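You operate a simulated robot arm through the tools that you are given. There is no shell and no other tool. Be economical: measure what you need, move in short steps, check, and stop when the job is done.

Carry out the task below with a simulated robot arm. There is one attempt and no reset: what you move stays moved.

JOB
Fill the pink glass to 200 ml, the other two to 100 ml.
Fine: water from the jug, a teaspoon spilt at most; the jug goes back. Set down upright: jug with blue handle.
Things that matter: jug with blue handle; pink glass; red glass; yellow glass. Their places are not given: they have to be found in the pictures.

The check looks at the end state, three seconds after you hand in, the way a careful person would. Anything else that was tipped, shoved, dropped, spilled or broken makes it a failure.

ROBOT AND FRAMES
A 7-joint arm with a two-finger parallel gripper, fixed in place. Base frame: the origin is at the foot of the arm, x ahead of it, y to its left, z up; the work surface is at about z = 0. Units: mm, degrees, N and s.
With the tool pointing down near the work surface it reaches from about 220 to 580 mm from the base axis. Its first joint turns from -66.0 to 66.0 degrees. Payload 2.5 kg.
The TCP is the grasp point between the finger pads, 23 mm short of the fingertips. In the tool frame z runs along the fingers and y along their closing line. Largest opening 94 mm; finger width 38, thickness 10; the body of the gripper, 54 by 96 mm, starts 39 mm behind the TCP.
Orientation is that of the tool frame in the base frame, as a unit quaternion [x, y, z, w]. With the fingers straight down and closing along the base's y, the tool's x points along the base's -x, its y along +y and its z along -z.

CONTROLS
- The arm moves only by the tool move_arm. Its argument "targets" is a list of rows, each a list of 7 numbers: the shift along the base's x, y, z in units of 25 mm (1.0 is 25 mm), then the turn, a rotation vector about the base's x, y, z in units of 8 degrees (1.0 is 8 degrees), then the finger opening in mm, from 0 to 94. In form: [[dx, dy, dz, wx, wy, wz, jaw], ...]. A call has 1 to 8 rows; each row shifts and turns the commanded pose from where the row before left it. A call with a number of a shift or a turn outside -1 to 1 is refused whole. Each row takes 0.2 s and may step no farther than 50 mm and 8.6 degrees from the row before; otherwise, or with a gripper value out of range, the whole call is refused. Where a pose cannot be reached the arm comes as near as it can. A force on the tool above 40 N (or 10 N above the force at the start of the call, whichever is more), or a blocked arm, ends the call early, and 0.2 s more pass. Each finger travels about 108 mm/s and halts on what it meets, pressing with about 33 N; the grip force reading is that of the motor and also rises with nothing between the fingers. The clock runs only during rows and for 0.2 s after the last one: add rows that do not move to give the fingers time. It gives the time, the measured TCP pose, the force on the tool (base axes), the opening and the grip force at its end, in the units of the frame above (readings bear some noise), with the torque about the TCP (base axes, N m) and any sound that the robot's microphone picked up.
- Cameras (640 x 400 px; columns grow to the right, rows downward): "scene" is fixed at [129.3, -413.6, 549.8]; the picture's right is [0.74, -0.67, 0.00], its down [-0.33, -0.36, -0.87] and it looks along [0.59, 0.64, -0.49] (base axes); focal length 214 px, centre (320, 200). "wrist" rides on the gripper at [87, 16, -75] in the tool frame; the picture's right is [-0.18, 0.98, 0.00], its down [-0.58, -0.11, -0.81] and it looks along [-0.79, -0.15, 0.59] (tool axes); focal length 243 px, centre (320, 200).
- get_image(camera): a new picture of that camera. It takes no simulated time.
- probe_pixels(camera, pixels): there is no depth. For up to 12 entries [column, row, z] of the newest picture of that camera ("zoom" is the newest enlarged one), the place [x, y] in the base frame at which the ray of that pixel passes the height z, good to about 2 mm. It takes no simulated time.
- enlarge(camera, box): a new picture of the part [left, top, right, bottom] of that camera's present view, enlarged. It takes no simulated time.
- sign_off(): hands the job in; it is judged then, once.

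Go step by step. Measure first, check grasps and placings, and put right what went wrong. The budget is 80 turns and 34 pictures, counting those below and the enlarged ones. Unless the task says otherwise, let go and move clear before handing in, and close with one line.

The tools are called by a JSON object that holds its "api" and its "payload". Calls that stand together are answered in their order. move_arm: Moves the arm, as the interface text tells. Its arguments: {"type":"object","properties":{"targets":{"type":"array","items":{"type":"array","items":{"type":"number"}}}},"required":["targets"]} The other tools are called the same way: get_image (camera) takes a picture; probe_pixels (camera, pixels) gives the place at which the rays of pixels pass given heights; enlarge (camera, box) takes an enlarged picture of a part of a camera's view; sign_off () hands the job in.

At the start:

```text
t: 0.0
position: [361.4, 22.4, 461.2]
tcp_rot: [0.001, 1.0, 0.0, 0.001]
force: [0.0, 0.5, -0.9]
wrist_torque: [0.03, -0.01, -0.01]
opening: 94.1
finger_force: 0.0
```

scene: 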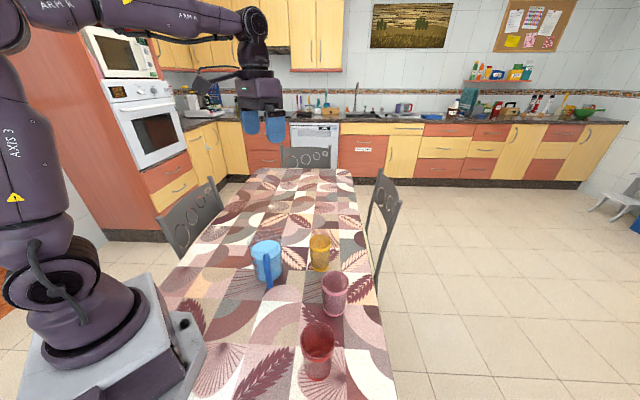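
wrist: 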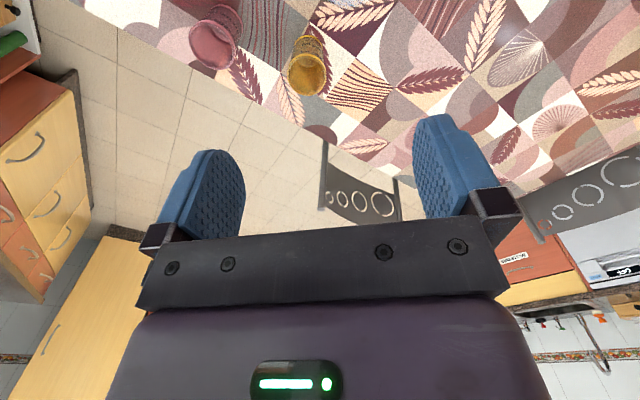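

The scene shows the jug near (267,262) with its handle near (268,272), the yellow glass at (320,252), pink at (335,293) and red at (317,350). I'll enlarge that part to measure.

{"api": "enlarge", "payload": {"camera": "scene", "box": [220, 220, 380, 320]}}

{"api": "enlarge", "payload": {"camera": "scene", "box": [240, 290, 400, 390]}}

```text
4.00 times, centred on (300, 270) of scene
```

zoom: 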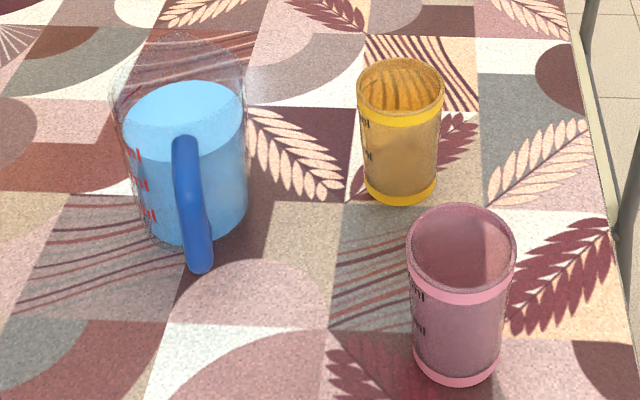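

```text
4.00 times, centred on (320, 340) of scene
```

zoom: 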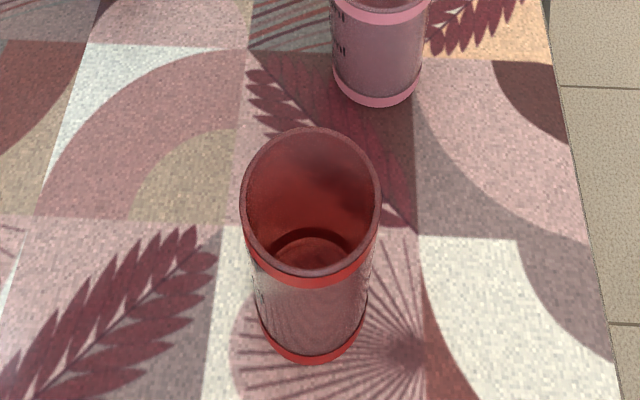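

I'll probe the base points at z=0 and the rims at trial heights.

{"api": "probe_pixels", "payload": {"camera": "scene", "pixels": [[320, 270.8, 0], [311.2, 266, 0], [329.2, 266, 0], [333.8, 317, 0], [323.5, 307.5, 0], [345, 307.5, 0], [318, 380.5, 0], [305, 370, 0], [331.8, 370, 0], [267.5, 281, 0], [257, 277.5, 0], [281, 272.5, 0]]}}

{"api": "probe_pixels", "payload": {"camera": "scene", "pixels": [[309.2, 241.6, 80], [330.8, 241.6, 80], [320, 234.5, 80], [320, 248.7, 80], [321.8, 281, 90], [349, 281, 90], [335.2, 271, 90], [335.2, 293.2, 90], [317.5, 322, 100], [317.5, 359, 100], [300, 341, 100], [335, 341, 100]]}}

{"api": "probe_pixels", "payload": {"camera": "scene", "pixels": [[247, 240, 130], [281.7, 240, 130], [264.5, 228, 130], [251, 250, 90], [281, 250, 90], [266, 240.5, 90], [266, 255, 100], [270, 287.5, 20], [267, 281, 40], [266, 255, 120]]}}

{"api": "enlarge", "payload": {"camera": "scene", "box": [235, 220, 299, 300]}}

```text
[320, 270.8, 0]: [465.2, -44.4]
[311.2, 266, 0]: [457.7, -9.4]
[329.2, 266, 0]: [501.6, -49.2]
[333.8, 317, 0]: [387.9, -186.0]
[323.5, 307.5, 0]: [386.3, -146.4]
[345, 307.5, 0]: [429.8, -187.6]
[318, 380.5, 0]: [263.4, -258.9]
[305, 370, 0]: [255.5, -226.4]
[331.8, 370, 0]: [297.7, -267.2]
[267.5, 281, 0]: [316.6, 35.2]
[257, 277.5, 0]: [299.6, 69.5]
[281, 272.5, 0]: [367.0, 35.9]
```

```text
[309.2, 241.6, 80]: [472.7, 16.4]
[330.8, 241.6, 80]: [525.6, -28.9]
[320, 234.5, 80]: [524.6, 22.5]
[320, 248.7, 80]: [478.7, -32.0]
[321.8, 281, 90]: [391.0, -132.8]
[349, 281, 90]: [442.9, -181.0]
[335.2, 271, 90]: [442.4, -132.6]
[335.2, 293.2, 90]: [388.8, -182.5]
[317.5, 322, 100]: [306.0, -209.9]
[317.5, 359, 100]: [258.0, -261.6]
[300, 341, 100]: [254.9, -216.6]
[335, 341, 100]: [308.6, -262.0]
```

```text
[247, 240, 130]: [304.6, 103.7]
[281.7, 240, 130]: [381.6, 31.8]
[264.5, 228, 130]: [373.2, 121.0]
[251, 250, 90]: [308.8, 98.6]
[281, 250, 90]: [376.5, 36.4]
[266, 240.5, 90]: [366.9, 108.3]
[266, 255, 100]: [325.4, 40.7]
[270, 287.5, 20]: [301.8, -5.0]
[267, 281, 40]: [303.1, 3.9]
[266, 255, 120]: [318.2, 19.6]
```

```text
5.00 times, centred on (267, 260) of scene
```

zoom: 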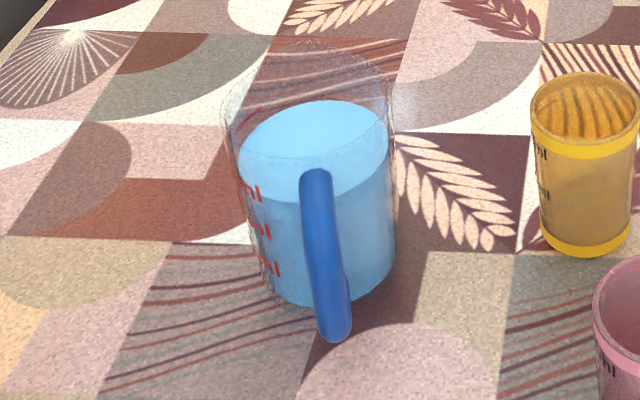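

The jug's axis is near (343,66) and its handle points towards the camera, around (304,5). The glasses are about: yellow (495,-8), pink (415,-157), red (282,-237). I'll turn the tool along the handle direction and come down behind it, clear of everything.

{"api": "move_arm", "payload": {"targets": [[-0.5, -0.44, -0.5, 0, 0, 0.895, 94], [-0.5, -0.44, -0.5, 0, 0, 0.895, 94], [-0.5, -0.44, -0.5, 0, 0, 0.895, 94], [-0.5, -0.44, -0.5, 0, 0, 0.895, 94], [-0.5, -0.44, -0.5, 0, 0, 0.895, 94], [-0.5, -0.44, -0.5, 0, 0, 0.895, 94], [-0.5, -0.44, -0.5, 0, 0, 0.895, 94], [-0.5, -0.44, -0.5, 0, 0, 0.895, 94]]}}

{"api": "move_arm", "payload": {"targets": [[0, 0, -0.9, 0.656, -0.42, 0, 70], [0, 0, -0.9, 0.656, -0.42, 0, 70], [0, 0, -0.9, 0.656, -0.42, 0, 70], [0, 0, -0.9, 0.656, -0.42, 0, 70], [0, 0, -0.9, 0.656, -0.42, 0, 70], [0, 0, -0.9, 0.656, -0.42, 0, 70], [0, 0, -0.9, 0.656, -0.42, 0, 70], [0, 0, -0.9, 0.656, -0.42, 0, 70]]}}

{"api": "get_image", "payload": {"camera": "wrist"}}

{"api": "get_image", "payload": {"camera": "scene"}}

```text
t: 1.8
position: [261.1, -64.4, 360.7]
tcp_rot: [-0.479, 0.878, 0.0, 0.0]
force: [0.4, 0.0, -0.5]
wrist_torque: [0.02, 0.01, 0.01]
opening: 93.8
finger_force: 0.1
```

```text
t: 3.6
position: [264.8, -63.5, 180.1]
tcp_rot: [-0.434, 0.796, 0.203, 0.37]
force: [0.0, -0.5, 0.3]
wrist_torque: [0.03, 0.0, -0.01]
opening: 69.8
finger_force: 0.1
```

```text
28 pictures are left
```

wrist: 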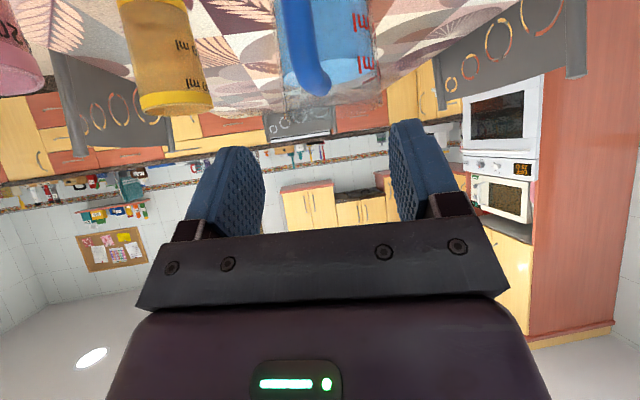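

```text
27 pictures are left
```

scene: 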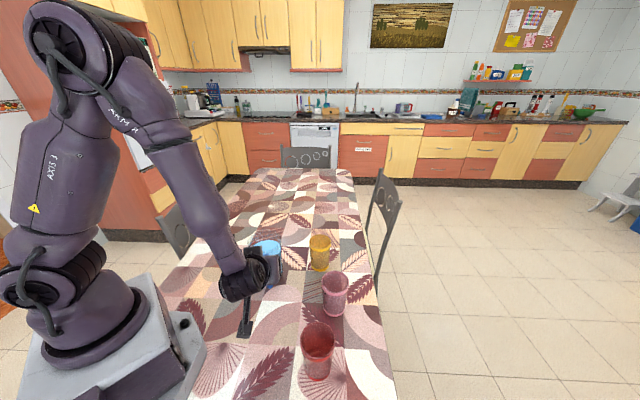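

The wrist view is upside down, with the jug at top centre. I'll enlarge it to see the handle and the marks.

{"api": "enlarge", "payload": {"camera": "wrist", "box": [240, 0, 400, 100]}}

{"api": "enlarge", "payload": {"camera": "wrist", "box": [90, 0, 250, 100]}}

```text
4.00 times, centred on (320, 50) of wrist
```

zoom: 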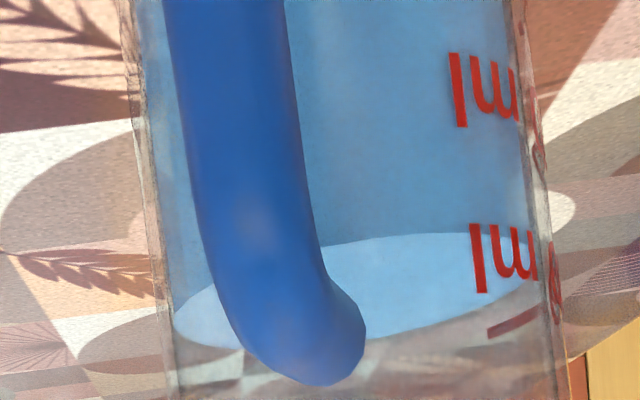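

```text
4.00 times, centred on (170, 50) of wrist
```

zoom: 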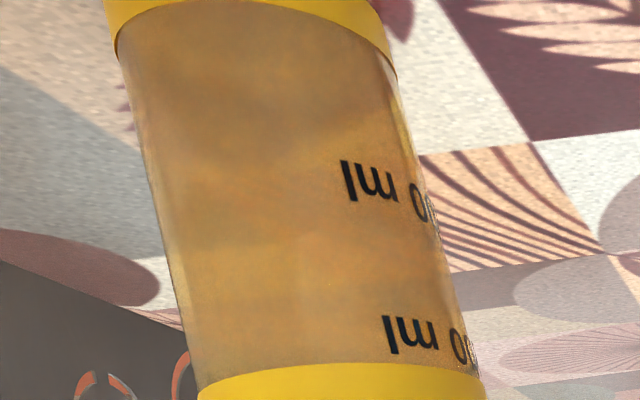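

I'll triangulate the handle with wrist rays: the top end near zoom (300,345), the bar along (245,150) and the top link near (345,335).

{"api": "probe_pixels", "payload": {"camera": "wrist", "pixels": [[314, 86, 100], [314, 86, 110], [314, 86, 120], [314, 86, 130], [298, 30, 60], [298, 30, 80], [298, 30, 100], [297, 2, 40], [297, 2, 60], [297, 2, 80], [376, 95, 130], [282, 95, 130]]}}

{"api": "probe_pixels", "payload": {"camera": "scene", "pixels": [[266.4, 256, 100], [266.4, 256, 110], [266.4, 256, 120], [266.4, 256, 130], [268, 270, 60], [268, 270, 80], [268, 270, 100], [269.6, 285, 20], [269.6, 285, 30], [269.6, 285, 40], [269.6, 285, 50]]}}

```text
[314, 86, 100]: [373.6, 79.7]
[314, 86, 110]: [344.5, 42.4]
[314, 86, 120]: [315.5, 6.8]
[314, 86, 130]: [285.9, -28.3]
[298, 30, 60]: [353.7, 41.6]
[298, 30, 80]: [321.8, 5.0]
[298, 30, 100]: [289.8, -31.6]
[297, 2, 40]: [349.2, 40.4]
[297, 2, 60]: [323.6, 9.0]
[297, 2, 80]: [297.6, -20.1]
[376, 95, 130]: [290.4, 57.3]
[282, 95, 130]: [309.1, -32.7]
```

```text
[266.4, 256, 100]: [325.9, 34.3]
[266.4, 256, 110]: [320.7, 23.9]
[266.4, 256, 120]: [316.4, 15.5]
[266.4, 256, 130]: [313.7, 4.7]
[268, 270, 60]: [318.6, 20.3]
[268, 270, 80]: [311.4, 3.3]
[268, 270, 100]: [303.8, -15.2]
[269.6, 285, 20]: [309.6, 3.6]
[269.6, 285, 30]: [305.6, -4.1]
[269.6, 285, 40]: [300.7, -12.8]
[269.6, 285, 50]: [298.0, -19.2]
```

The handle bar stands near (315,5) and its top is at about z 118. With the jug's axis at (343,66), the handle direction is about 65°, so I'll yaw 8° more, go to a pre-grasp point and then look.

{"api": "move_arm", "payload": {"targets": [[0.3, 0.1, -0.7, 0, 0, 0.5, 50], [0.3, 0.1, -0.7, 0, 0, 0.5, 50], [0.28, 0.1, -0.72, 0, 0, 0, 50], [0, 0, 0, 0, 0, 0, 50]]}}

{"api": "get_image", "payload": {"camera": "wrist"}}

```text
t: 4.6
position: [284.5, -55.2, 128.9]
tcp_rot: [-0.489, 0.763, 0.228, 0.355]
force: [0.4, 0.3, -0.3]
wrist_torque: [-0.01, -0.01, 0.03]
opening: 49.7
finger_force: 0.1
```

```text
24 pictures are left
```

wrist: 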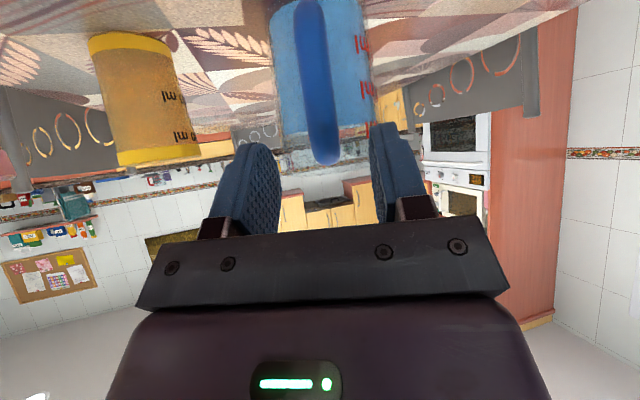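

The handle lies on the tool's midplane: the bar is at columns 312-330 and the TCP ray at column 320. I'll go in along the fingers, then check the position before closing.

{"api": "move_arm", "payload": {"targets": [[0.245, 0.476, -0.47, 0, 0, 0, 50], [0.245, 0.476, -0.47, 0, 0, 0, 50], [0.245, 0.476, -0.47, 0, 0, 0, 50], [0.245, 0.476, -0.47, 0, 0, 0, 50], [0, 0, 0, 0, 0, 0, 50]]}}

{"api": "get_image", "payload": {"camera": "wrist"}}

{"api": "enlarge", "payload": {"camera": "scene", "box": [220, 220, 348, 300]}}

```text
t: 5.8
position: [308.4, -9.9, 81.9]
tcp_rot: [-0.488, 0.764, 0.228, 0.355]
force: [0.1, 0.7, 0.1]
wrist_torque: [0.03, -0.01, 0.03]
opening: 50.0
finger_force: 0.1
```

```text
23 pictures are left
```

wrist: 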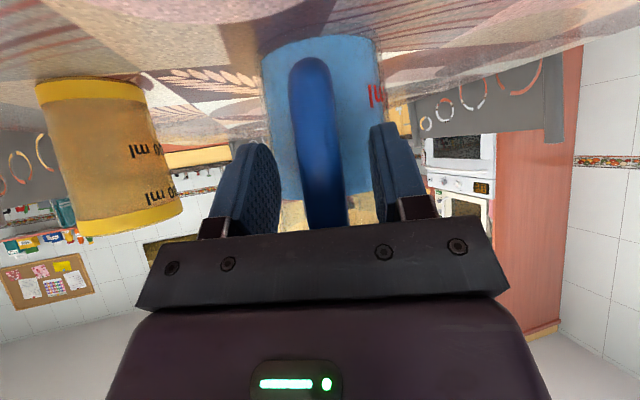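

```text
5.00 times, centred on (284, 260) of scene
```

zoom: 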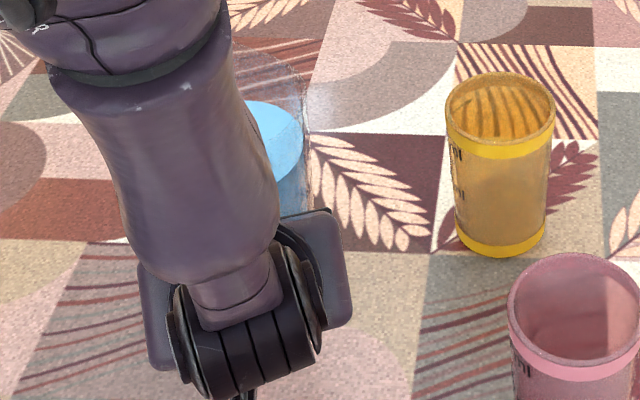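

The bar lies between the fingers (columns 300-345, with fingers at 240-280 and 370-420). Closing now.

{"api": "move_arm", "payload": {"targets": [[0, 0, 0, 0, 0, 0, 20], [0, 0, 0, 0, 0, 0, 5], [0, 0, 0, 0, 0, 0, 5], [0, 0, 0, 0, 0, 0, 5]]}}

```text
t: 6.8
position: [308.5, -9.0, 83.1]
tcp_rot: [-0.488, 0.765, 0.227, 0.354]
force: [1.4, -0.6, 0.2]
wrist_torque: [0.03, -0.11, 0.0]
opening: 18.5
finger_force: 32.9
```

Gripped at 18.5 mm. I'll lift it slightly and read the weight.

{"api": "move_arm", "payload": {"targets": [[0, 0, 0.2, 0, 0, 0, 5], [0, 0, 0.3, 0, 0, 0, 5], [0, 0, 0.3, 0, 0, 0, 5], [0, 0, 0, 0, 0, 0, 5], [0, 0, 0, 0, 0, 0, 5]]}}

{"api": "get_image", "payload": {"camera": "wrist"}}

```text
t: 8.0
position: [306.7, -9.5, 101.6]
tcp_rot: [-0.488, 0.764, 0.228, 0.354]
force: [0.3, -1.1, -2.6]
wrist_torque: [-0.13, 0.08, 0.0]
opening: 18.6
finger_force: 32.3
```

```text
21 pictures are left
```

wrist: 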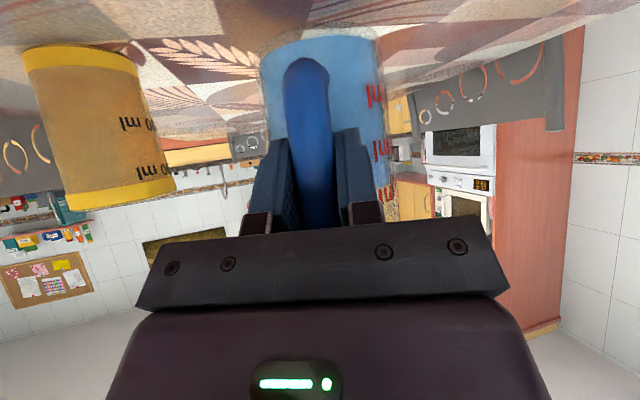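

The jug rises with the gripper (its base stays at row 36 in the wrist view), but the force reads only -2.6 N. I'll lift more and read again.

{"api": "move_arm", "payload": {"targets": [[0, 0, 0.5, 0, 0, 0, 5], [0, 0, 0.5, 0, 0, 0, 5], [0, 0, 0.5, 0, 0, 0, 5], [0, 0, 0.5, 0, 0, 0, 5], [0, 0, 0, 0, 0, 0, 5], [0, 0, 0, 0, 0, 0, 5], [0, 0, 0, 0, 0, 0, 5]]}}

{"api": "enlarge", "payload": {"camera": "scene", "box": [220, 200, 380, 300]}}

```text
t: 9.6
position: [308.0, -9.0, 150.4]
tcp_rot: [-0.488, 0.764, 0.228, 0.354]
force: [0.3, 0.1, -1.7]
wrist_torque: [-0.14, 0.04, 0.0]
opening: 18.5
finger_force: 33.3
```

```text
4.00 times, centred on (300, 250) of scene
```

zoom: 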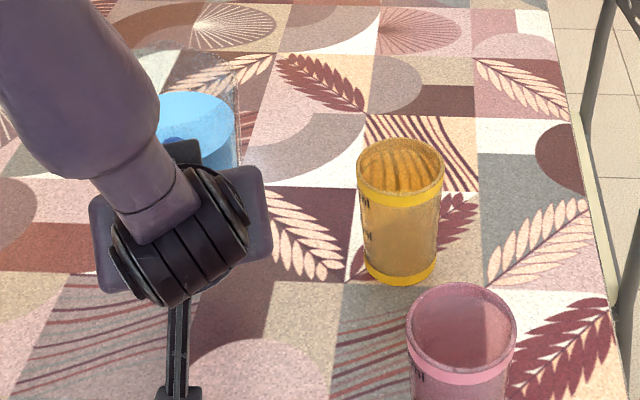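

The jug is lifted and reads only about 2 N, so force won't show the water and I'll judge volumes from the pictures. I'll raise the jug, yaw to azimuth 20° and move to a place before the yellow glass (centre about (485,-23), rim about z 100).

{"api": "move_arm", "payload": {"targets": [[0.1, -0.15, 0.9, 0, 0, -0.8, 5], [0.2, -0.3, 0.9, 0, 0, -0.97, 5], [0.35, -0.5, 0.7, 0, 0, -0.97, 5], [0.35, -0.5, 0.7, 0, 0, -0.97, 5], [0.35, -0.5, 0, 0, 0, -0.97, 5], [0.35, -0.57, 0, 0, 0, -0.97, 5], [0, 0, 0, 0, 0, 0, 5], [0, 0, 0, 0, 0, 0, 5]]}}

{"api": "enlarge", "payload": {"camera": "scene", "box": [200, 180, 360, 280]}}

{"api": "get_image", "payload": {"camera": "wrist"}}

```text
t: 11.4
position: [349.6, -72.3, 230.0]
tcp_rot: [-0.158, 0.893, 0.074, 0.414]
force: [-0.2, 0.3, -2.6]
wrist_torque: [-0.09, 0.12, -0.01]
opening: 18.4
finger_force: 32.7
```

```text
4.00 times, centred on (280, 230) of scene
```

zoom: 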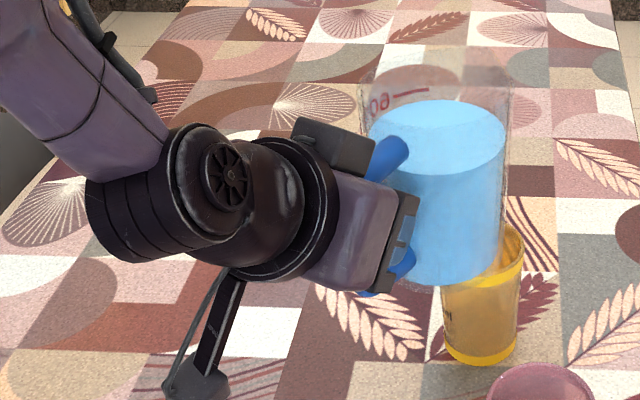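

```text
18 pictures are left
```

wrist: 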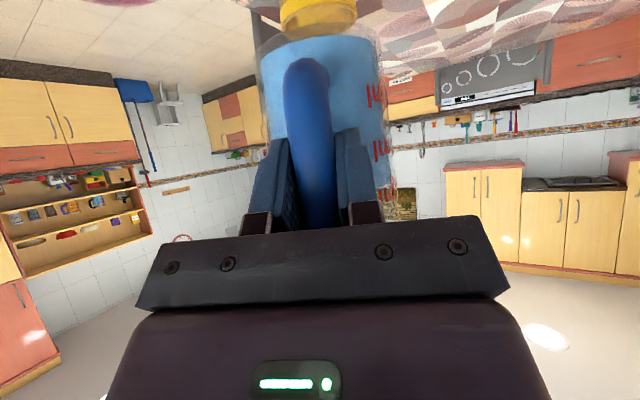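

At zoom (400,95) the 600 mark sits above the water surface, so about 500 ml is in the jug. Now I'll tilt to about 32° at this height.

{"api": "move_arm", "payload": {"targets": [[0, 0, 0, -0.27, 0.75, 0, 5], [0, 0, 0, -0.27, 0.75, 0, 5], [0, 0, 0, -0.27, 0.75, 0, 5], [0, 0, 0, -0.27, 0.75, 0, 5], [0, 0, 0, -0.27, 0.75, 0, 5], [0, 0, 0, 0, 0, 0, 5], [0, 0, 0, 0, 0, 0, 5]]}}

{"api": "enlarge", "payload": {"camera": "scene", "box": [240, 180, 400, 280]}}

```text
t: 13.0
position: [350.7, -71.9, 231.7]
tcp_rot: [-0.171, 0.973, 0.029, 0.152]
force: [0.1, -0.2, -1.8]
wrist_torque: [-0.04, 0.09, 0.04]
opening: 18.7
finger_force: 33.2
```

```text
4.00 times, centred on (320, 230) of scene
```

zoom: 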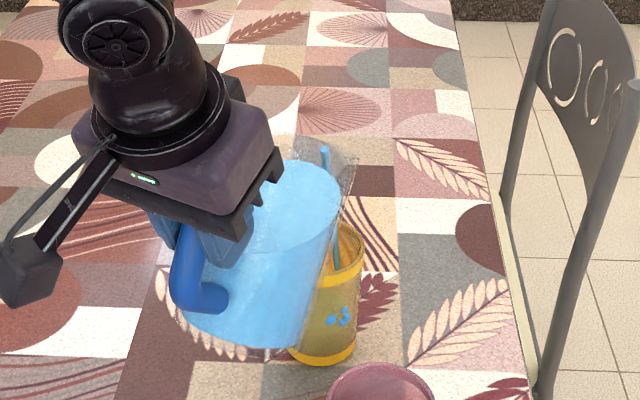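

A stream is already leaving the lip at zoom (325,150) and landing inside the yellow glass at (337,260), with water at (340,318). I'll lower the lip closer and back 8 mm, then look.

{"api": "move_arm", "payload": {"targets": [[-0.15, -0.055, -0.9, 0, 0, 0, 5], [-0.15, -0.055, -0.9, 0, 0, 0, 5], [0, 0, 0, 0, 0, 0, 5]]}}

{"api": "enlarge", "payload": {"camera": "scene", "box": [270, 200, 366, 260]}}

```text
t: 13.8
position: [343.2, -74.3, 185.8]
tcp_rot: [-0.172, 0.973, 0.03, 0.153]
force: [-0.1, -0.7, -2.7]
wrist_torque: [-0.04, 0.12, 0.03]
opening: 18.5
finger_force: 32.8
```

```text
6.67 times, centred on (318, 230) of scene
```

zoom: 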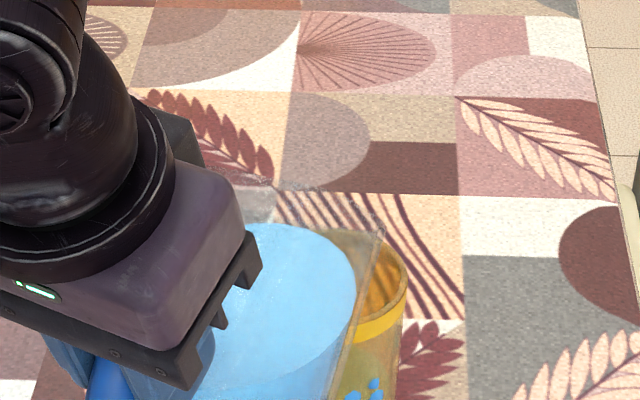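

The flow has stopped at this tilt and the glass holds a little water (blue at (365,390)). I'll add 4° while holding the lip in place, then wait and look.

{"api": "move_arm", "payload": {"targets": [[0.04, 0.015, 0.2, -0.086, 0.235, 0, 5], [0.04, 0.015, 0.2, -0.086, 0.235, 0, 5], [0, 0, 0, 0, 0, 0, 5], [0, 0, 0, 0, 0, 0, 5], [0, 0, 0, 0, 0, 0, 5]]}}

{"api": "enlarge", "payload": {"camera": "scene", "box": [278, 215, 374, 275]}}

```text
t: 15.0
position: [345.2, -74.1, 196.5]
tcp_rot: [-0.172, 0.978, 0.024, 0.119]
force: [0.2, 0.8, -3.0]
wrist_torque: [-0.02, 0.1, 0.01]
opening: 18.6
finger_force: 33.1
```

```text
6.67 times, centred on (326, 245) of scene
```

zoom: 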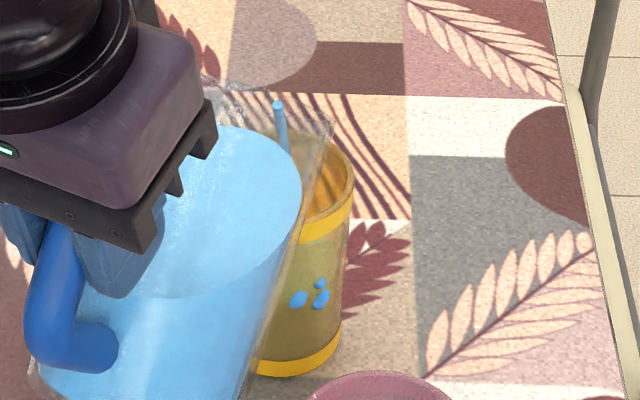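

A thin stream at (280,110) falls into the glass. I'll keep this tilt for a second and look closer.

{"api": "move_arm", "payload": {"targets": [[0, 0, 0, 0, 0, 0, 5], [0, 0, 0, 0, 0, 0, 5], [0, 0, 0, 0, 0, 0, 5], [0, 0, 0, 0, 0, 0, 5], [0, 0, 0, 0, 0, 0, 5]]}}

{"api": "enlarge", "payload": {"camera": "scene", "box": [296, 225, 360, 265]}}

```text
t: 16.2
position: [345.7, -75.1, 195.9]
tcp_rot: [-0.173, 0.977, 0.023, 0.119]
force: [-1.0, 0.3, -2.1]
wrist_torque: [-0.03, 0.07, 0.01]
opening: 18.6
finger_force: 32.8
```

```text
10.00 times, centred on (328, 245) of scene
```

zoom: 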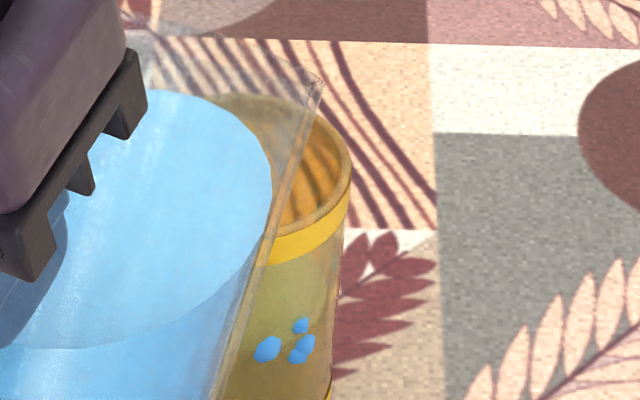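

I'll find where the fixed blue drops at zoom (285,348) lie.

{"api": "probe_pixels", "payload": {"camera": "zoom", "pixels": [[267, 348, 0], [300, 326, 0], [302, 350, 0], [267, 348, 40], [302, 350, 40], [302, 350, 100], [310, 170, 100], [350, 165, 100], [320, 85, 150], [320, 85, 160]]}}

```text
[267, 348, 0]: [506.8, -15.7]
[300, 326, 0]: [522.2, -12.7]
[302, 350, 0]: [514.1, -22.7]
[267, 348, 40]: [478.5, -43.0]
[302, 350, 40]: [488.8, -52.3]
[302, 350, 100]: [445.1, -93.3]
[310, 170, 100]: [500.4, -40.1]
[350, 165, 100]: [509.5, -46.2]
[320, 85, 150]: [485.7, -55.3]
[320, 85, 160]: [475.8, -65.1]
```

The drops probe to the table just beyond the glass, about (507-522,-18), so the first dribble seems to have overshot by a few drops. The lip is now lower and further back. I'll tilt back to stop the flow and retreat, then read the glass level.

{"api": "move_arm", "payload": {"targets": [[0, 0, 0, 0.34, -0.94, 0, 5], [-0.7, -0.25, 0.4, 0.17, -0.47, 0, 5], [-0.9, -0.33, 0.6, 0, 0, 0, 5], [-0.9, -0.33, 0.4, 0, 0, 0, 5], [0, 0, 0, 0, 0, 0, 5], [0, 0, 0, 0, 0, 0, 5]]}}

{"api": "enlarge", "payload": {"camera": "scene", "box": [288, 225, 352, 275]}}

```text
t: 17.6
position: [281.5, -94.3, 231.0]
tcp_rot: [-0.169, 0.96, 0.042, 0.22]
force: [0.0, -0.4, -2.6]
wrist_torque: [-0.03, 0.1, 0.01]
opening: 18.2
finger_force: 33.0
```

```text
8.00 times, centred on (320, 250) of scene
```

zoom: 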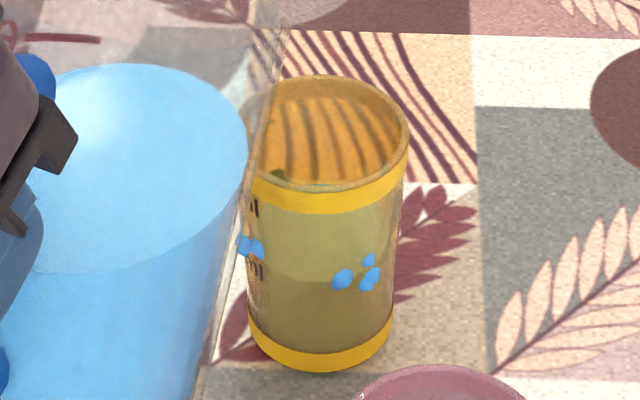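

The glass now shows a water surface: its near edge is at zoom row 280, and the 200/100 ml marks are at rows 208 and 268 on the left. I'll probe for the level's height.

{"api": "probe_pixels", "payload": {"camera": "zoom", "pixels": [[322, 280, 35], [322, 280, 45], [322, 280, 55], [322, 372, 0], [328, 190, 95], [328, 190, 100], [328, 190, 105], [256, 268, 40], [256, 268, 50], [255, 208, 70], [255, 208, 80], [328, 76, 100]]}}

```text
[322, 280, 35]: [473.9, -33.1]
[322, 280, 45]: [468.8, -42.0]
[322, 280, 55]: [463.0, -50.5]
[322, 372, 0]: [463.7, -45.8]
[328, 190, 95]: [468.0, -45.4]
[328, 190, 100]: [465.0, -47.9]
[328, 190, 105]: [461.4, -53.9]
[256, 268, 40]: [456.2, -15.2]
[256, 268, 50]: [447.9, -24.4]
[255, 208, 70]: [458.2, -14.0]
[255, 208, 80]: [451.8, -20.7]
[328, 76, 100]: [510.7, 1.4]
```

The near waterline probes to z≈49 and the 100 ml text to z≈40, so the glass may be over 100 ml. I'll look closer at the mark and the waterline.

{"api": "enlarge", "payload": {"camera": "scene", "box": [304, 244, 336, 274]}}

```text
13.33 times, centred on (320, 259) of scene
```

zoom: 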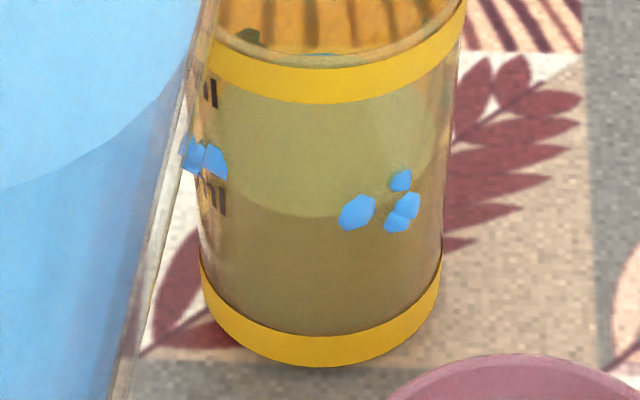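

The waterline is somewhat above the 100 text centre, roughly 110-125 ml; I'll re-read it once the jug is out of the way. Next is pink (centre about (412,-164)): yaw to azimuth 0 and bring the lip 12 mm short of its centre.

{"api": "move_arm", "payload": {"targets": [[-0.2, -0.5, 0.6, 0, 0, -0.833, 5], [-0.3, -1.0, 0.3, 0, 0, -0.833, 5], [-0.3, -1.0, 0, 0, 0, -0.833, 5], [-0.2, -0.29, 0, 0, 0, 0, 5], [0, 0, 0, 0, 0, 0, 5], [0, 0, 0, 0, 0, 0, 5]]}}

{"api": "enlarge", "payload": {"camera": "scene", "box": [264, 230, 360, 290]}}

```text
t: 19.0
position: [257.1, -166.7, 253.7]
tcp_rot: [0.001, 0.975, 0.003, 0.224]
force: [-0.1, -1.1, -2.8]
wrist_torque: [-0.01, 0.16, -0.03]
opening: 18.7
finger_force: 33.5
```

```text
6.67 times, centred on (312, 260) of scene
```

zoom: 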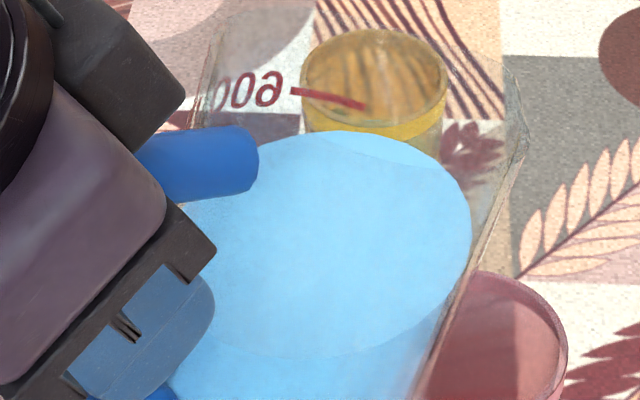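

The text confirms that the "— 600" line is level with its text. I'll now lower to pink and tilt to 34°, below the point where flow starts.

{"api": "move_arm", "payload": {"targets": [[0.03, 0.05, -0.71, 0, 0.31, 0, 5], [0.03, 0.05, -0.71, 0, 0.31, 0, 5], [0.03, 0, -0.71, 0, 0.31, 0, 5], [0.03, 0, -0.71, 0, 0.31, 0, 5], [0, 0, 0, 0, 0, 0, 5]]}}

{"api": "enlarge", "payload": {"camera": "scene", "box": [272, 235, 384, 325]}}

```text
t: 20.2
position: [261.7, -164.3, 181.9]
tcp_rot: [0.001, 0.99, 0.003, 0.139]
force: [0.4, -0.4, -2.1]
wrist_torque: [-0.01, 0.14, 0.01]
opening: 18.9
finger_force: 33.4
```

```text
4.44 times, centred on (328, 280) of scene
```

zoom: 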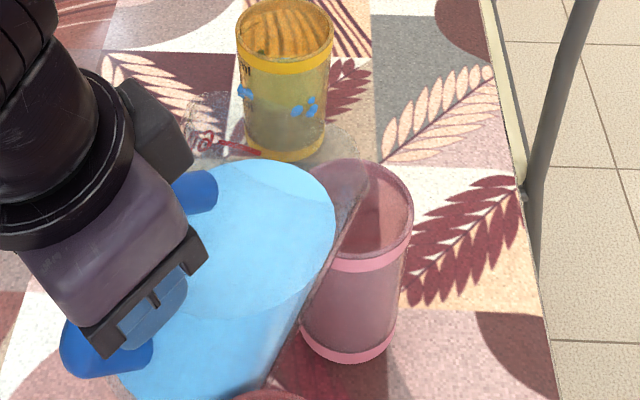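

No flow yet. I'll check the spout tip at zoom (368,172) against the pink rim ellipse (centre (362,208)).

{"api": "probe_pixels", "payload": {"camera": "zoom", "pixels": [[368, 172, 150], [368, 172, 155], [365, 160, 100], [362, 255, 100], [412, 210, 100], [350, 362, 0], [352, 268, 90]]}}

```text
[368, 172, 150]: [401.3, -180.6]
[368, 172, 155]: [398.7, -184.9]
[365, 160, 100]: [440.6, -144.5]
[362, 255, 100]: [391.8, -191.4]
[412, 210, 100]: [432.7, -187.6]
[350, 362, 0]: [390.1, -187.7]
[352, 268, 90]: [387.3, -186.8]
```

Pink's centre is about (415.5,-167), so the lip at (402,-164) is well placed. I'll tilt slowly by 10° to about 44°, then wait and look.

{"api": "move_arm", "payload": {"targets": [[0.058, -0.04, 0.13, 0, 0.25, 0, 5], [0.058, -0.04, 0.13, 0, 0.25, 0, 5], [0.058, 0, 0.13, 0, 0.25, 0, 5], [0.058, 0, 0.13, 0, 0.25, 0, 5], [0.058, 0, 0.13, 0, 0.25, 0, 5], [0, 0, 0, 0, 0, 0, 5], [0, 0, 0, 0, 0, 0, 5], [0, 0, 0, 0, 0, 0, 5]]}}

{"api": "enlarge", "payload": {"camera": "scene", "box": [296, 240, 376, 320]}}

```text
t: 22.0
position: [268.2, -166.5, 198.6]
tcp_rot: [0.0, 0.999, 0.002, 0.053]
force: [1.1, 0.2, -2.4]
wrist_torque: [0.01, 0.09, 0.0]
opening: 18.8
finger_force: 33.0
```

```text
5.00 times, centred on (336, 280) of scene
```

zoom: 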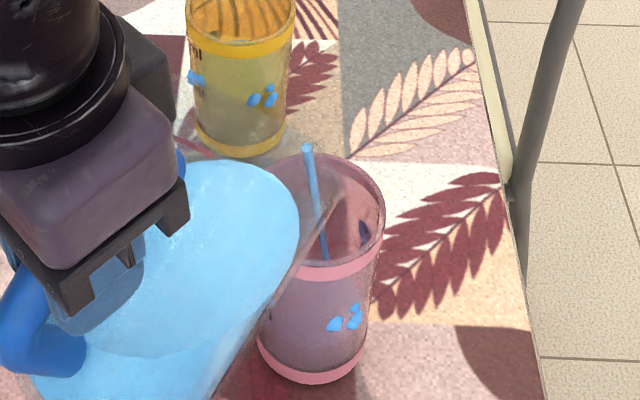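

Stream falls well inside pink. The same blue drops appear on pink's wall at (345,320), so they are splashes on the glass and not a spill. I'll let it run 0.8 s at this tilt.

{"api": "move_arm", "payload": {"targets": [[0, 0, 0, 0, 0, 0, 5], [0, 0, 0, 0, 0, 0, 5], [0, 0, 0, 0, 0, 0, 5]]}}

{"api": "enlarge", "payload": {"camera": "scene", "box": [312, 264, 360, 320]}}

```text
t: 22.8
position: [268.8, -164.8, 198.6]
tcp_rot: [0.0, 0.999, 0.002, 0.052]
force: [0.1, 1.2, -2.2]
wrist_torque: [0.02, 0.09, -0.05]
opening: 18.6
finger_force: 32.9
```

```text
7.14 times, centred on (336, 292) of scene
```

zoom: 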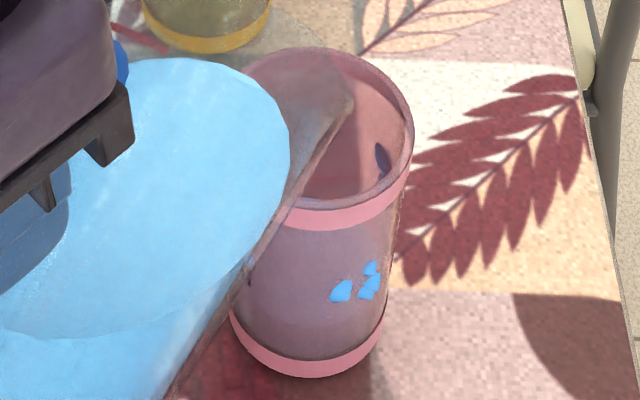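

The stream has stopped at this tilt. I'll probe the faint waterline near zoom (310,325).

{"api": "probe_pixels", "payload": {"camera": "zoom", "pixels": [[305, 325, 20], [305, 325, 30], [305, 325, 40], [305, 335, 20], [305, 335, 30], [248, 275, 60], [248, 275, 40], [248, 275, 50], [310, 210, 100], [308, 378, 0]]}}

```text
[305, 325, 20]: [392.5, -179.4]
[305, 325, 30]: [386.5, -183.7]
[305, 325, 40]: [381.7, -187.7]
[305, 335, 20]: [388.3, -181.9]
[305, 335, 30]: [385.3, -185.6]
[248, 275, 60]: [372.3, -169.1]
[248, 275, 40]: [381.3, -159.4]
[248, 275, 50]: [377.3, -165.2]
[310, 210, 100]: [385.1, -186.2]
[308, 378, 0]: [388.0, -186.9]
```

Pink's level is about z 27, roughly 60 ml for those 7-8° of flow. I'll tilt another 10° slowly, wait for it to drain, and look.

{"api": "move_arm", "payload": {"targets": [[0.09, -0.02, 0.115, 0, 0.25, 0, 5], [0.09, -0.02, 0.115, 0, 0.25, 0, 5], [0.09, 0, 0.115, 0, 0.25, 0, 5], [0.09, 0, 0.115, 0, 0.25, 0, 5], [0.09, 0, 0.115, 0, 0.25, 0, 5], [0, 0, 0, 0, 0, 0, 5], [0, 0, 0, 0, 0, 0, 5], [0, 0, 0, 0, 0, 0, 5]]}}

{"api": "move_arm", "payload": {"targets": [[0, 0, 0, 0, 0, 0, 5], [0, 0, 0, 0, 0, 0, 5], [0, 0, 0, 0, 0, 0, 5], [0, 0, 0, 0, 0, 0, 5]]}}

{"api": "enlarge", "payload": {"camera": "scene", "box": [312, 264, 360, 320]}}

```text
t: 24.6
position: [279.8, -167.0, 211.1]
tcp_rot: [0.001, 0.999, 0.002, -0.035]
force: [0.5, 0.3, -2.0]
wrist_torque: [0.04, 0.01, -0.01]
opening: 18.6
finger_force: 32.9
```

```text
t: 25.6
position: [281.0, -167.8, 212.2]
tcp_rot: [0.001, 0.999, 0.001, -0.035]
force: [0.1, 0.4, -2.3]
wrist_torque: [0.07, 0.06, 0.01]
opening: 18.6
finger_force: 33.0
```

```text
7.14 times, centred on (336, 292) of scene
```

zoom: 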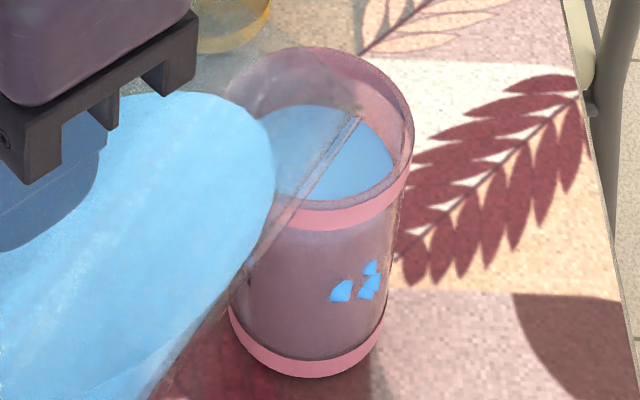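

The blue surface is now clearly visible: far edge at (315,103), right edge at (393,165). I'll probe its height.

{"api": "probe_pixels", "payload": {"camera": "zoom", "pixels": [[318, 104, 60], [318, 104, 70], [318, 104, 80], [318, 104, 90], [393, 168, 70], [393, 168, 80], [305, 240, 70], [305, 240, 80], [305, 240, 90], [320, 50, 100]]}}

```text
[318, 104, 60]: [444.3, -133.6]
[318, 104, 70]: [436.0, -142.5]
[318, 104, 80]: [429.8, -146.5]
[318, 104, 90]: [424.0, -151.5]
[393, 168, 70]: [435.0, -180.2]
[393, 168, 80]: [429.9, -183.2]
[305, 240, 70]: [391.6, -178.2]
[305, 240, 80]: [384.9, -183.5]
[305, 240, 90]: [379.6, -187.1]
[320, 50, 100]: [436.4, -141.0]
```

The level is about z 70-72. I'll compare with pink's marks as seen in the first zoom, at scene (324.8,294.2) and (324.8,302.5), and likewise yellow's and its present level.

{"api": "probe_pixels", "payload": {"camera": "scene", "pixels": [[324.8, 294.2, 60], [324.8, 294.2, 70], [324.8, 294.2, 80], [324.8, 302.5, 30], [324.8, 302.5, 40], [324.8, 302.5, 50], [311.4, 250.7, 60], [311.4, 250.7, 70], [311.4, 250.7, 80], [311.4, 258.7, 30], [311.4, 258.7, 40], [311.4, 258.7, 50]]}}

```text
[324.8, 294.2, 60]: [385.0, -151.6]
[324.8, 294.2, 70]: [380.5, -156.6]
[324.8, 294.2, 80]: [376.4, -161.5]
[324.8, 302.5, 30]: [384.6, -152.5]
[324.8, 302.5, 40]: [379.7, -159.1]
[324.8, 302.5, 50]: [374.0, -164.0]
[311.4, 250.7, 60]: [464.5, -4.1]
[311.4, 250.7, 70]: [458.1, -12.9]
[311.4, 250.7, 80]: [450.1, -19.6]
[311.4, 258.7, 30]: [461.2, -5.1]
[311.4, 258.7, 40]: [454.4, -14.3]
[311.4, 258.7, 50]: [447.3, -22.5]
```

Pink is at or slightly above 200 ml. I'll tilt back now to stop everything, withdraw and raise the jug.

{"api": "move_arm", "payload": {"targets": [[-0.15, 0, 0.1, 0, -1, 0, 5], [-0.2, 0, 0.3, 0, -1, 0, 5], [-0.3, 0, 0.6, 0, -1, 0, 5], [-0.3, 0, 0.8, 0, 0, 0, 5], [0, 0.3, 0.6, 0, 0, 0, 5], [0, 0.5, 0, 0, 0, 0, 5], [0, 0, 0, 0, 0, 0, 5]]}}

{"api": "move_arm", "payload": {"targets": [[0.1, 0.25, 0, 0, 0, -0.9, 5], [0.1, 0.25, 0, 0, 0, -0.9, 5], [0.1, 0.25, 0, 0, 0, -0.9, 5], [0.1, 0.25, 0, 0, 0, -0.9, 5], [0.1, 0.25, 0, 0, 0, -0.9, 5], [0.1, 0.25, 0, 0, 0, -0.9, 5], [0, 0, 0, 0, 0, 0, 5]]}}

```text
t: 27.2
position: [254.9, -147.0, 271.8]
tcp_rot: [0.0, 0.985, 0.002, 0.173]
force: [0.2, -0.4, -2.2]
wrist_torque: [-0.01, 0.12, -0.01]
opening: 18.5
finger_force: 32.9
```

```text
t: 28.8
position: [270.1, -108.6, 273.1]
tcp_rot: [0.363, 0.916, -0.062, 0.161]
force: [-0.1, 0.4, -2.9]
wrist_torque: [0.09, 0.07, -0.01]
opening: 18.8
finger_force: 33.0
```

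Azimuth is now -43°. I'll turn on to -90° and then look at pink and yellow unobstructed.

{"api": "move_arm", "payload": {"targets": [[0.1, 0.12, 0, 0, 0, -0.973, 5], [0.1, 0.12, 0, 0, 0, -0.973, 5], [0.1, 0.12, 0, 0, 0, -0.973, 5], [0.1, 0.12, 0, 0, 0, -0.973, 5], [0.1, 0.12, 0, 0, 0, -0.973, 5], [0.1, 0.12, 0, 0, 0, -0.973, 5], [0, 0, 0, 0, 0, 0, 5]]}}

{"api": "enlarge", "payload": {"camera": "scene", "box": [296, 228, 366, 322]}}

```text
t: 30.4
position: [285.3, -91.5, 272.2]
tcp_rot: [0.696, 0.696, -0.121, 0.125]
force: [0.2, 0.0, -2.7]
wrist_torque: [0.1, -0.01, 0.03]
opening: 18.9
finger_force: 32.8
```

```text
4.26 times, centred on (331, 275) of scene
```

zoom: 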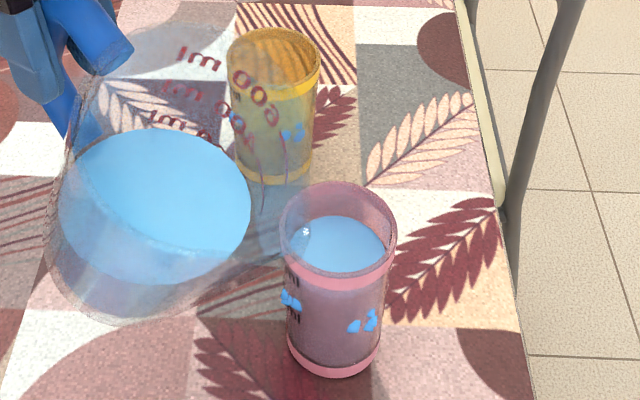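

Pink is unobstructed now. I'll zoom on its marks and waterline.

{"api": "enlarge", "payload": {"camera": "scene", "box": [308, 280, 356, 310]}}

```text
13.33 times, centred on (332, 295) of scene
```

zoom: 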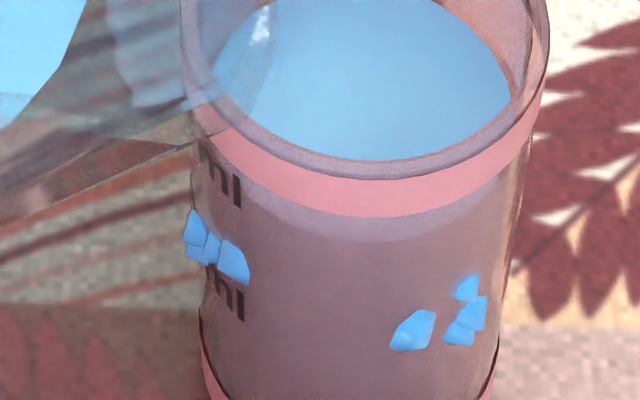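

Relative to the 200 text (centre row 191), pink's waterline (near edge row 243) works out to about 190 ml. By the same method yellow is about 112 ml. Now red, centred near (283.5,-236): tilt to 50° above it, still below flow, and lower.

{"api": "move_arm", "payload": {"targets": [[-0.02, -0.06, -0.4, 0.833, 0, 0, 5], [-0.02, -0.06, -0.4, 0.833, 0, 0, 5], [-0.02, -0.06, -0.4, 0.833, 0, 0, 5], [0, 0, -0.6, 0, 0, 0, 5], [0, 0, -0.6, 0, 0, 0, 5], [0, 0, 0, 0, 0, 0, 5]]}}

```text
t: 31.8
position: [283.9, -96.1, 211.4]
tcp_rot: [0.707, 0.707, 0.001, 0.002]
force: [0.1, 0.0, -2.2]
wrist_torque: [0.07, 0.01, 0.01]
opening: 18.8
finger_force: 33.2
```

At φ≈50° and placed. I'll tilt slowly to about 58.5°, wait for it to drain, then look.

{"api": "move_arm", "payload": {"targets": [[0, -0.12, 0.15, 0.275, 0, 0, 5], [0, -0.12, 0.15, 0.275, 0, 0, 5], [0, -0.12, 0.15, 0.275, 0, 0, 5], [0, -0.12, 0.15, 0.275, 0, 0, 5], [0, 0, 0, 0, 0, 0, 5], [0, 0, 0, 0, 0, 0, 5], [0, 0, 0, 0, 0, 0, 5], [0, 0, 0, 0, 0, 0, 5]]}}

{"api": "move_arm", "payload": {"targets": [[0, 0, 0, 0, 0, 0, 5], [0, 0, 0, 0, 0, 0, 5], [0, 0, 0, 0, 0, 0, 5]]}}

{"api": "enlarge", "payload": {"camera": "scene", "box": [278, 310, 358, 385]}}

```text
t: 33.6
position: [284.2, -106.9, 227.0]
tcp_rot: [0.705, 0.705, 0.056, -0.053]
force: [-0.1, -0.8, -2.7]
wrist_torque: [0.05, -0.02, -0.02]
opening: 18.7
finger_force: 33.2
```

```text
t: 34.4
position: [283.8, -107.5, 228.1]
tcp_rot: [0.705, 0.705, 0.056, -0.052]
force: [-0.2, -0.7, -2.0]
wrist_torque: [0.07, 0.02, 0.0]
opening: 18.8
finger_force: 32.5
```

```text
5.33 times, centred on (318, 348) of scene
```

zoom: 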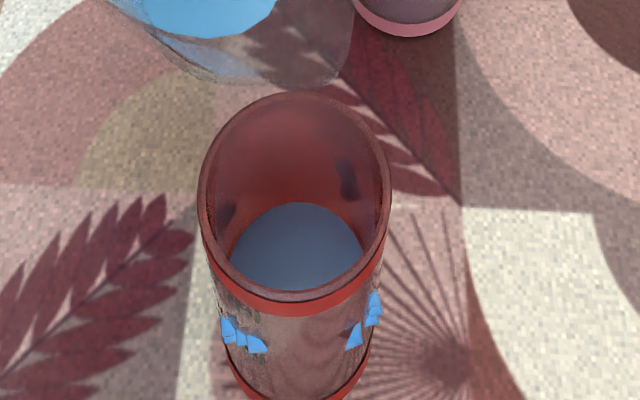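

Red now holds water: far edge of the surface at (298,203). I'll probe its height and the rim.

{"api": "probe_pixels", "payload": {"camera": "zoom", "pixels": [[298, 203, 20], [298, 203, 30], [298, 203, 40], [298, 203, 50], [296, 94, 100], [296, 300, 100], [198, 195, 100], [390, 195, 100], [229, 255, 30], [366, 255, 30], [229, 255, 40], [366, 255, 40]]}}

```text
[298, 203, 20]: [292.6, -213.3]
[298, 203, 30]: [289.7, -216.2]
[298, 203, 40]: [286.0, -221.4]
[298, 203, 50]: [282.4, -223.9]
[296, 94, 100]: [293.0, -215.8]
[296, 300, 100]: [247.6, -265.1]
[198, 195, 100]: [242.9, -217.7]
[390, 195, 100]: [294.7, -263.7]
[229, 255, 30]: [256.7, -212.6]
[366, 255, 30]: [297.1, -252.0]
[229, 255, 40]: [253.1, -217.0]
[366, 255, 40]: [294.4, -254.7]
```

Red's level is about z 30, roughly 60 ml. Its rim centre is now (270,-240.6), about 12 mm from where it stood at first, so the jug's base seems to have brushed it; I'll set that right later. I'll shift the lip over its present centre and add 3.3°.

{"api": "move_arm", "payload": {"targets": [[-0.25, -0.1, 0, 0, 0, 0, 5], [-0.25, -0.1, 0, 0, 0, 0, 5], [0, -0.09, 0.12, 0.205, 0, 0, 5], [0, -0.09, 0.12, 0.205, 0, 0, 5], [0, 0, 0, 0, 0, 0, 5], [0, 0, 0, 0, 0, 0, 5], [0, 0, 0, 0, 0, 0, 5], [0, 0, 0, 0, 0, 0, 5]]}}

{"api": "move_arm", "payload": {"targets": [[0, 0, 0, 0, 0, 0, 5], [0, 0, 0, 0, 0, 0, 5]]}}

{"api": "enlarge", "payload": {"camera": "scene", "box": [278, 322, 358, 388]}}

```text
t: 36.2
position: [271.5, -117.2, 234.6]
tcp_rot: [0.703, 0.703, 0.076, -0.073]
force: [0.6, -0.2, -2.6]
wrist_torque: [0.01, 0.02, 0.0]
opening: 18.8
finger_force: 33.5
```

```text
t: 36.8
position: [271.5, -116.7, 233.2]
tcp_rot: [0.703, 0.703, 0.075, -0.071]
force: [0.2, -0.2, -2.7]
wrist_torque: [0.05, 0.03, -0.04]
opening: 18.6
finger_force: 32.8
```

```text
6.06 times, centred on (318, 355) of scene
```

zoom: 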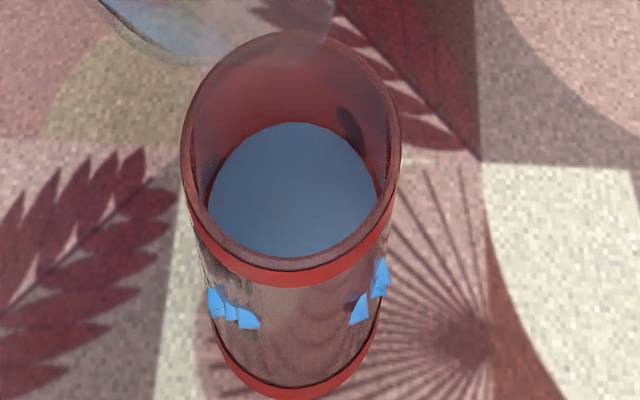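

{"api": "probe_pixels", "payload": {"camera": "zoom", "pixels": [[298, 122, 30], [298, 122, 40], [298, 122, 45], [298, 122, 50], [293, 32, 100], [290, 270, 100], [378, 190, 40], [378, 190, 50], [208, 190, 40], [208, 190, 50], [290, 398, 0]]}}

```text
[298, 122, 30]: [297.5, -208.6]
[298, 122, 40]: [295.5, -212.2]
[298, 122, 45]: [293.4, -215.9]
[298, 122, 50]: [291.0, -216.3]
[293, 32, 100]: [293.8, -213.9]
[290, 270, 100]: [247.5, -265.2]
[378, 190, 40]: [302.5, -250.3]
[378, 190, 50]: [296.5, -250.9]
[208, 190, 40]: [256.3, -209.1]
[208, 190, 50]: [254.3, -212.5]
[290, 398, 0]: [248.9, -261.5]
```

Red's level is now z≈47, about 105-110 ml, so I'll stop. I'll bring the jug upright while drawing it back in +y and raising it, clear of the glasses.

{"api": "move_arm", "payload": {"targets": [[0, 0.4, 0.15, -0.964, 0, 0, 5], [0, 0.4, 0.15, -0.964, 0, 0, 5], [0, 0.4, 0.15, -0.964, 0, 0, 5], [0, 0.4, 0.2, -0.964, 0, 0, 5], [0, 0.4, 0.2, -0.964, 0, 0, 5], [0, 0.4, 0.2, -0.964, 0, 0, 5], [0, 0.4, 0.2, -0.964, 0, 0, 5], [0, 0.4, 0.2, -0.964, 0, 0, 5]]}}

{"api": "move_arm", "payload": {"targets": [[0.1, 0.05, 0, 0, 0, 0.97, 5], [0.1, 0.05, 0, 0, 0, 0.97, 5], [0.1, 0.05, 0, 0, 0, 0.97, 5], [0.1, 0.05, 0, 0, 0, 0.97, 5], [0.1, 0.05, 0, 0, 0, 0.97, 5], [0.1, 0.05, 0, 0, 0, 0.97, 5], [0.1, 0.05, 0, 0, 0, 0.97, 5], [0.1, 0.05, 0, 0, 0, 0.97, 5]]}}

{"api": "move_arm", "payload": {"targets": [[0.1, 0.05, 0, 0, 0, 0.97, 5], [0.1, 0.05, 0, 0, 0, 0.97, 5], [0.1, 0.05, 0, 0, 0, 0.97, 5], [0.1, 0.05, 0, 0, 0, 0.97, 5], [0.1, 0.05, 0, 0, 0, 0.97, 5], [0.1, 0.05, 0, 0, 0, 0.97, 5], [0.1, 0.05, 0, 0, 0, 0.97, 5], [0, 0, 0, 0, 0, 0, 5]]}}

```text
t: 38.6
position: [271.7, -36.5, 270.9]
tcp_rot: [0.641, 0.642, -0.296, 0.3]
force: [-0.3, 1.0, -1.8]
wrist_torque: [0.13, 0.03, -0.03]
opening: 18.3
finger_force: 32.7
```

```text
t: 40.4
position: [322.7, -20.0, 281.5]
tcp_rot: [0.217, 0.881, -0.1, 0.408]
force: [0.3, -0.1, -1.2]
wrist_torque: [0.07, 0.16, 0.02]
opening: 18.7
finger_force: 33.2
out of reach, approached as far as the arm can: row 6, 7, 8
```

```text
t: 42.2
position: [296.0, 163.4, 287.9]
tcp_rot: [-0.209, 0.883, 0.098, 0.408]
force: [0.0, -0.4, -2.9]
wrist_torque: [-0.11, 0.12, 0.0]
opening: 18.5
finger_force: 33.1
out of reach, approached as far as the arm can: row 1, 2, 4, 5, 6, 7
```

The arm reports near its reach limit and has strayed to y=163 with the jug still upright. I'll command a lower, further-out pose to bring it back.

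{"api": "move_arm", "payload": {"targets": [[0.3, 0, -0.6, 0, 0, 0, 5]]}}

```text
t: 42.6
position: [299.7, 163.7, 279.3]
tcp_rot: [-0.209, 0.883, 0.098, 0.409]
force: [-0.7, 0.4, -2.2]
wrist_torque: [-0.04, 0.14, 0.02]
opening: 18.7
finger_force: 32.8
out of reach, approached as far as the arm can: row 1
```

It still reports out of reach. I'll try one small lower step with -y to learn how the commanded pose relates to this one.

{"api": "move_arm", "payload": {"targets": [[0.3, -0.4, -0.8, 0, 0, 0, 5], [0, 0, 0, 0, 0, 0, 5]]}}

```text
t: 43.2
position: [298.8, 164.0, 277.5]
tcp_rot: [-0.208, 0.884, 0.097, 0.408]
force: [1.1, -0.4, -2.7]
wrist_torque: [-0.06, 0.17, 0.02]
opening: 18.8
finger_force: 33.0
out of reach, approached as far as the arm can: row 1
```

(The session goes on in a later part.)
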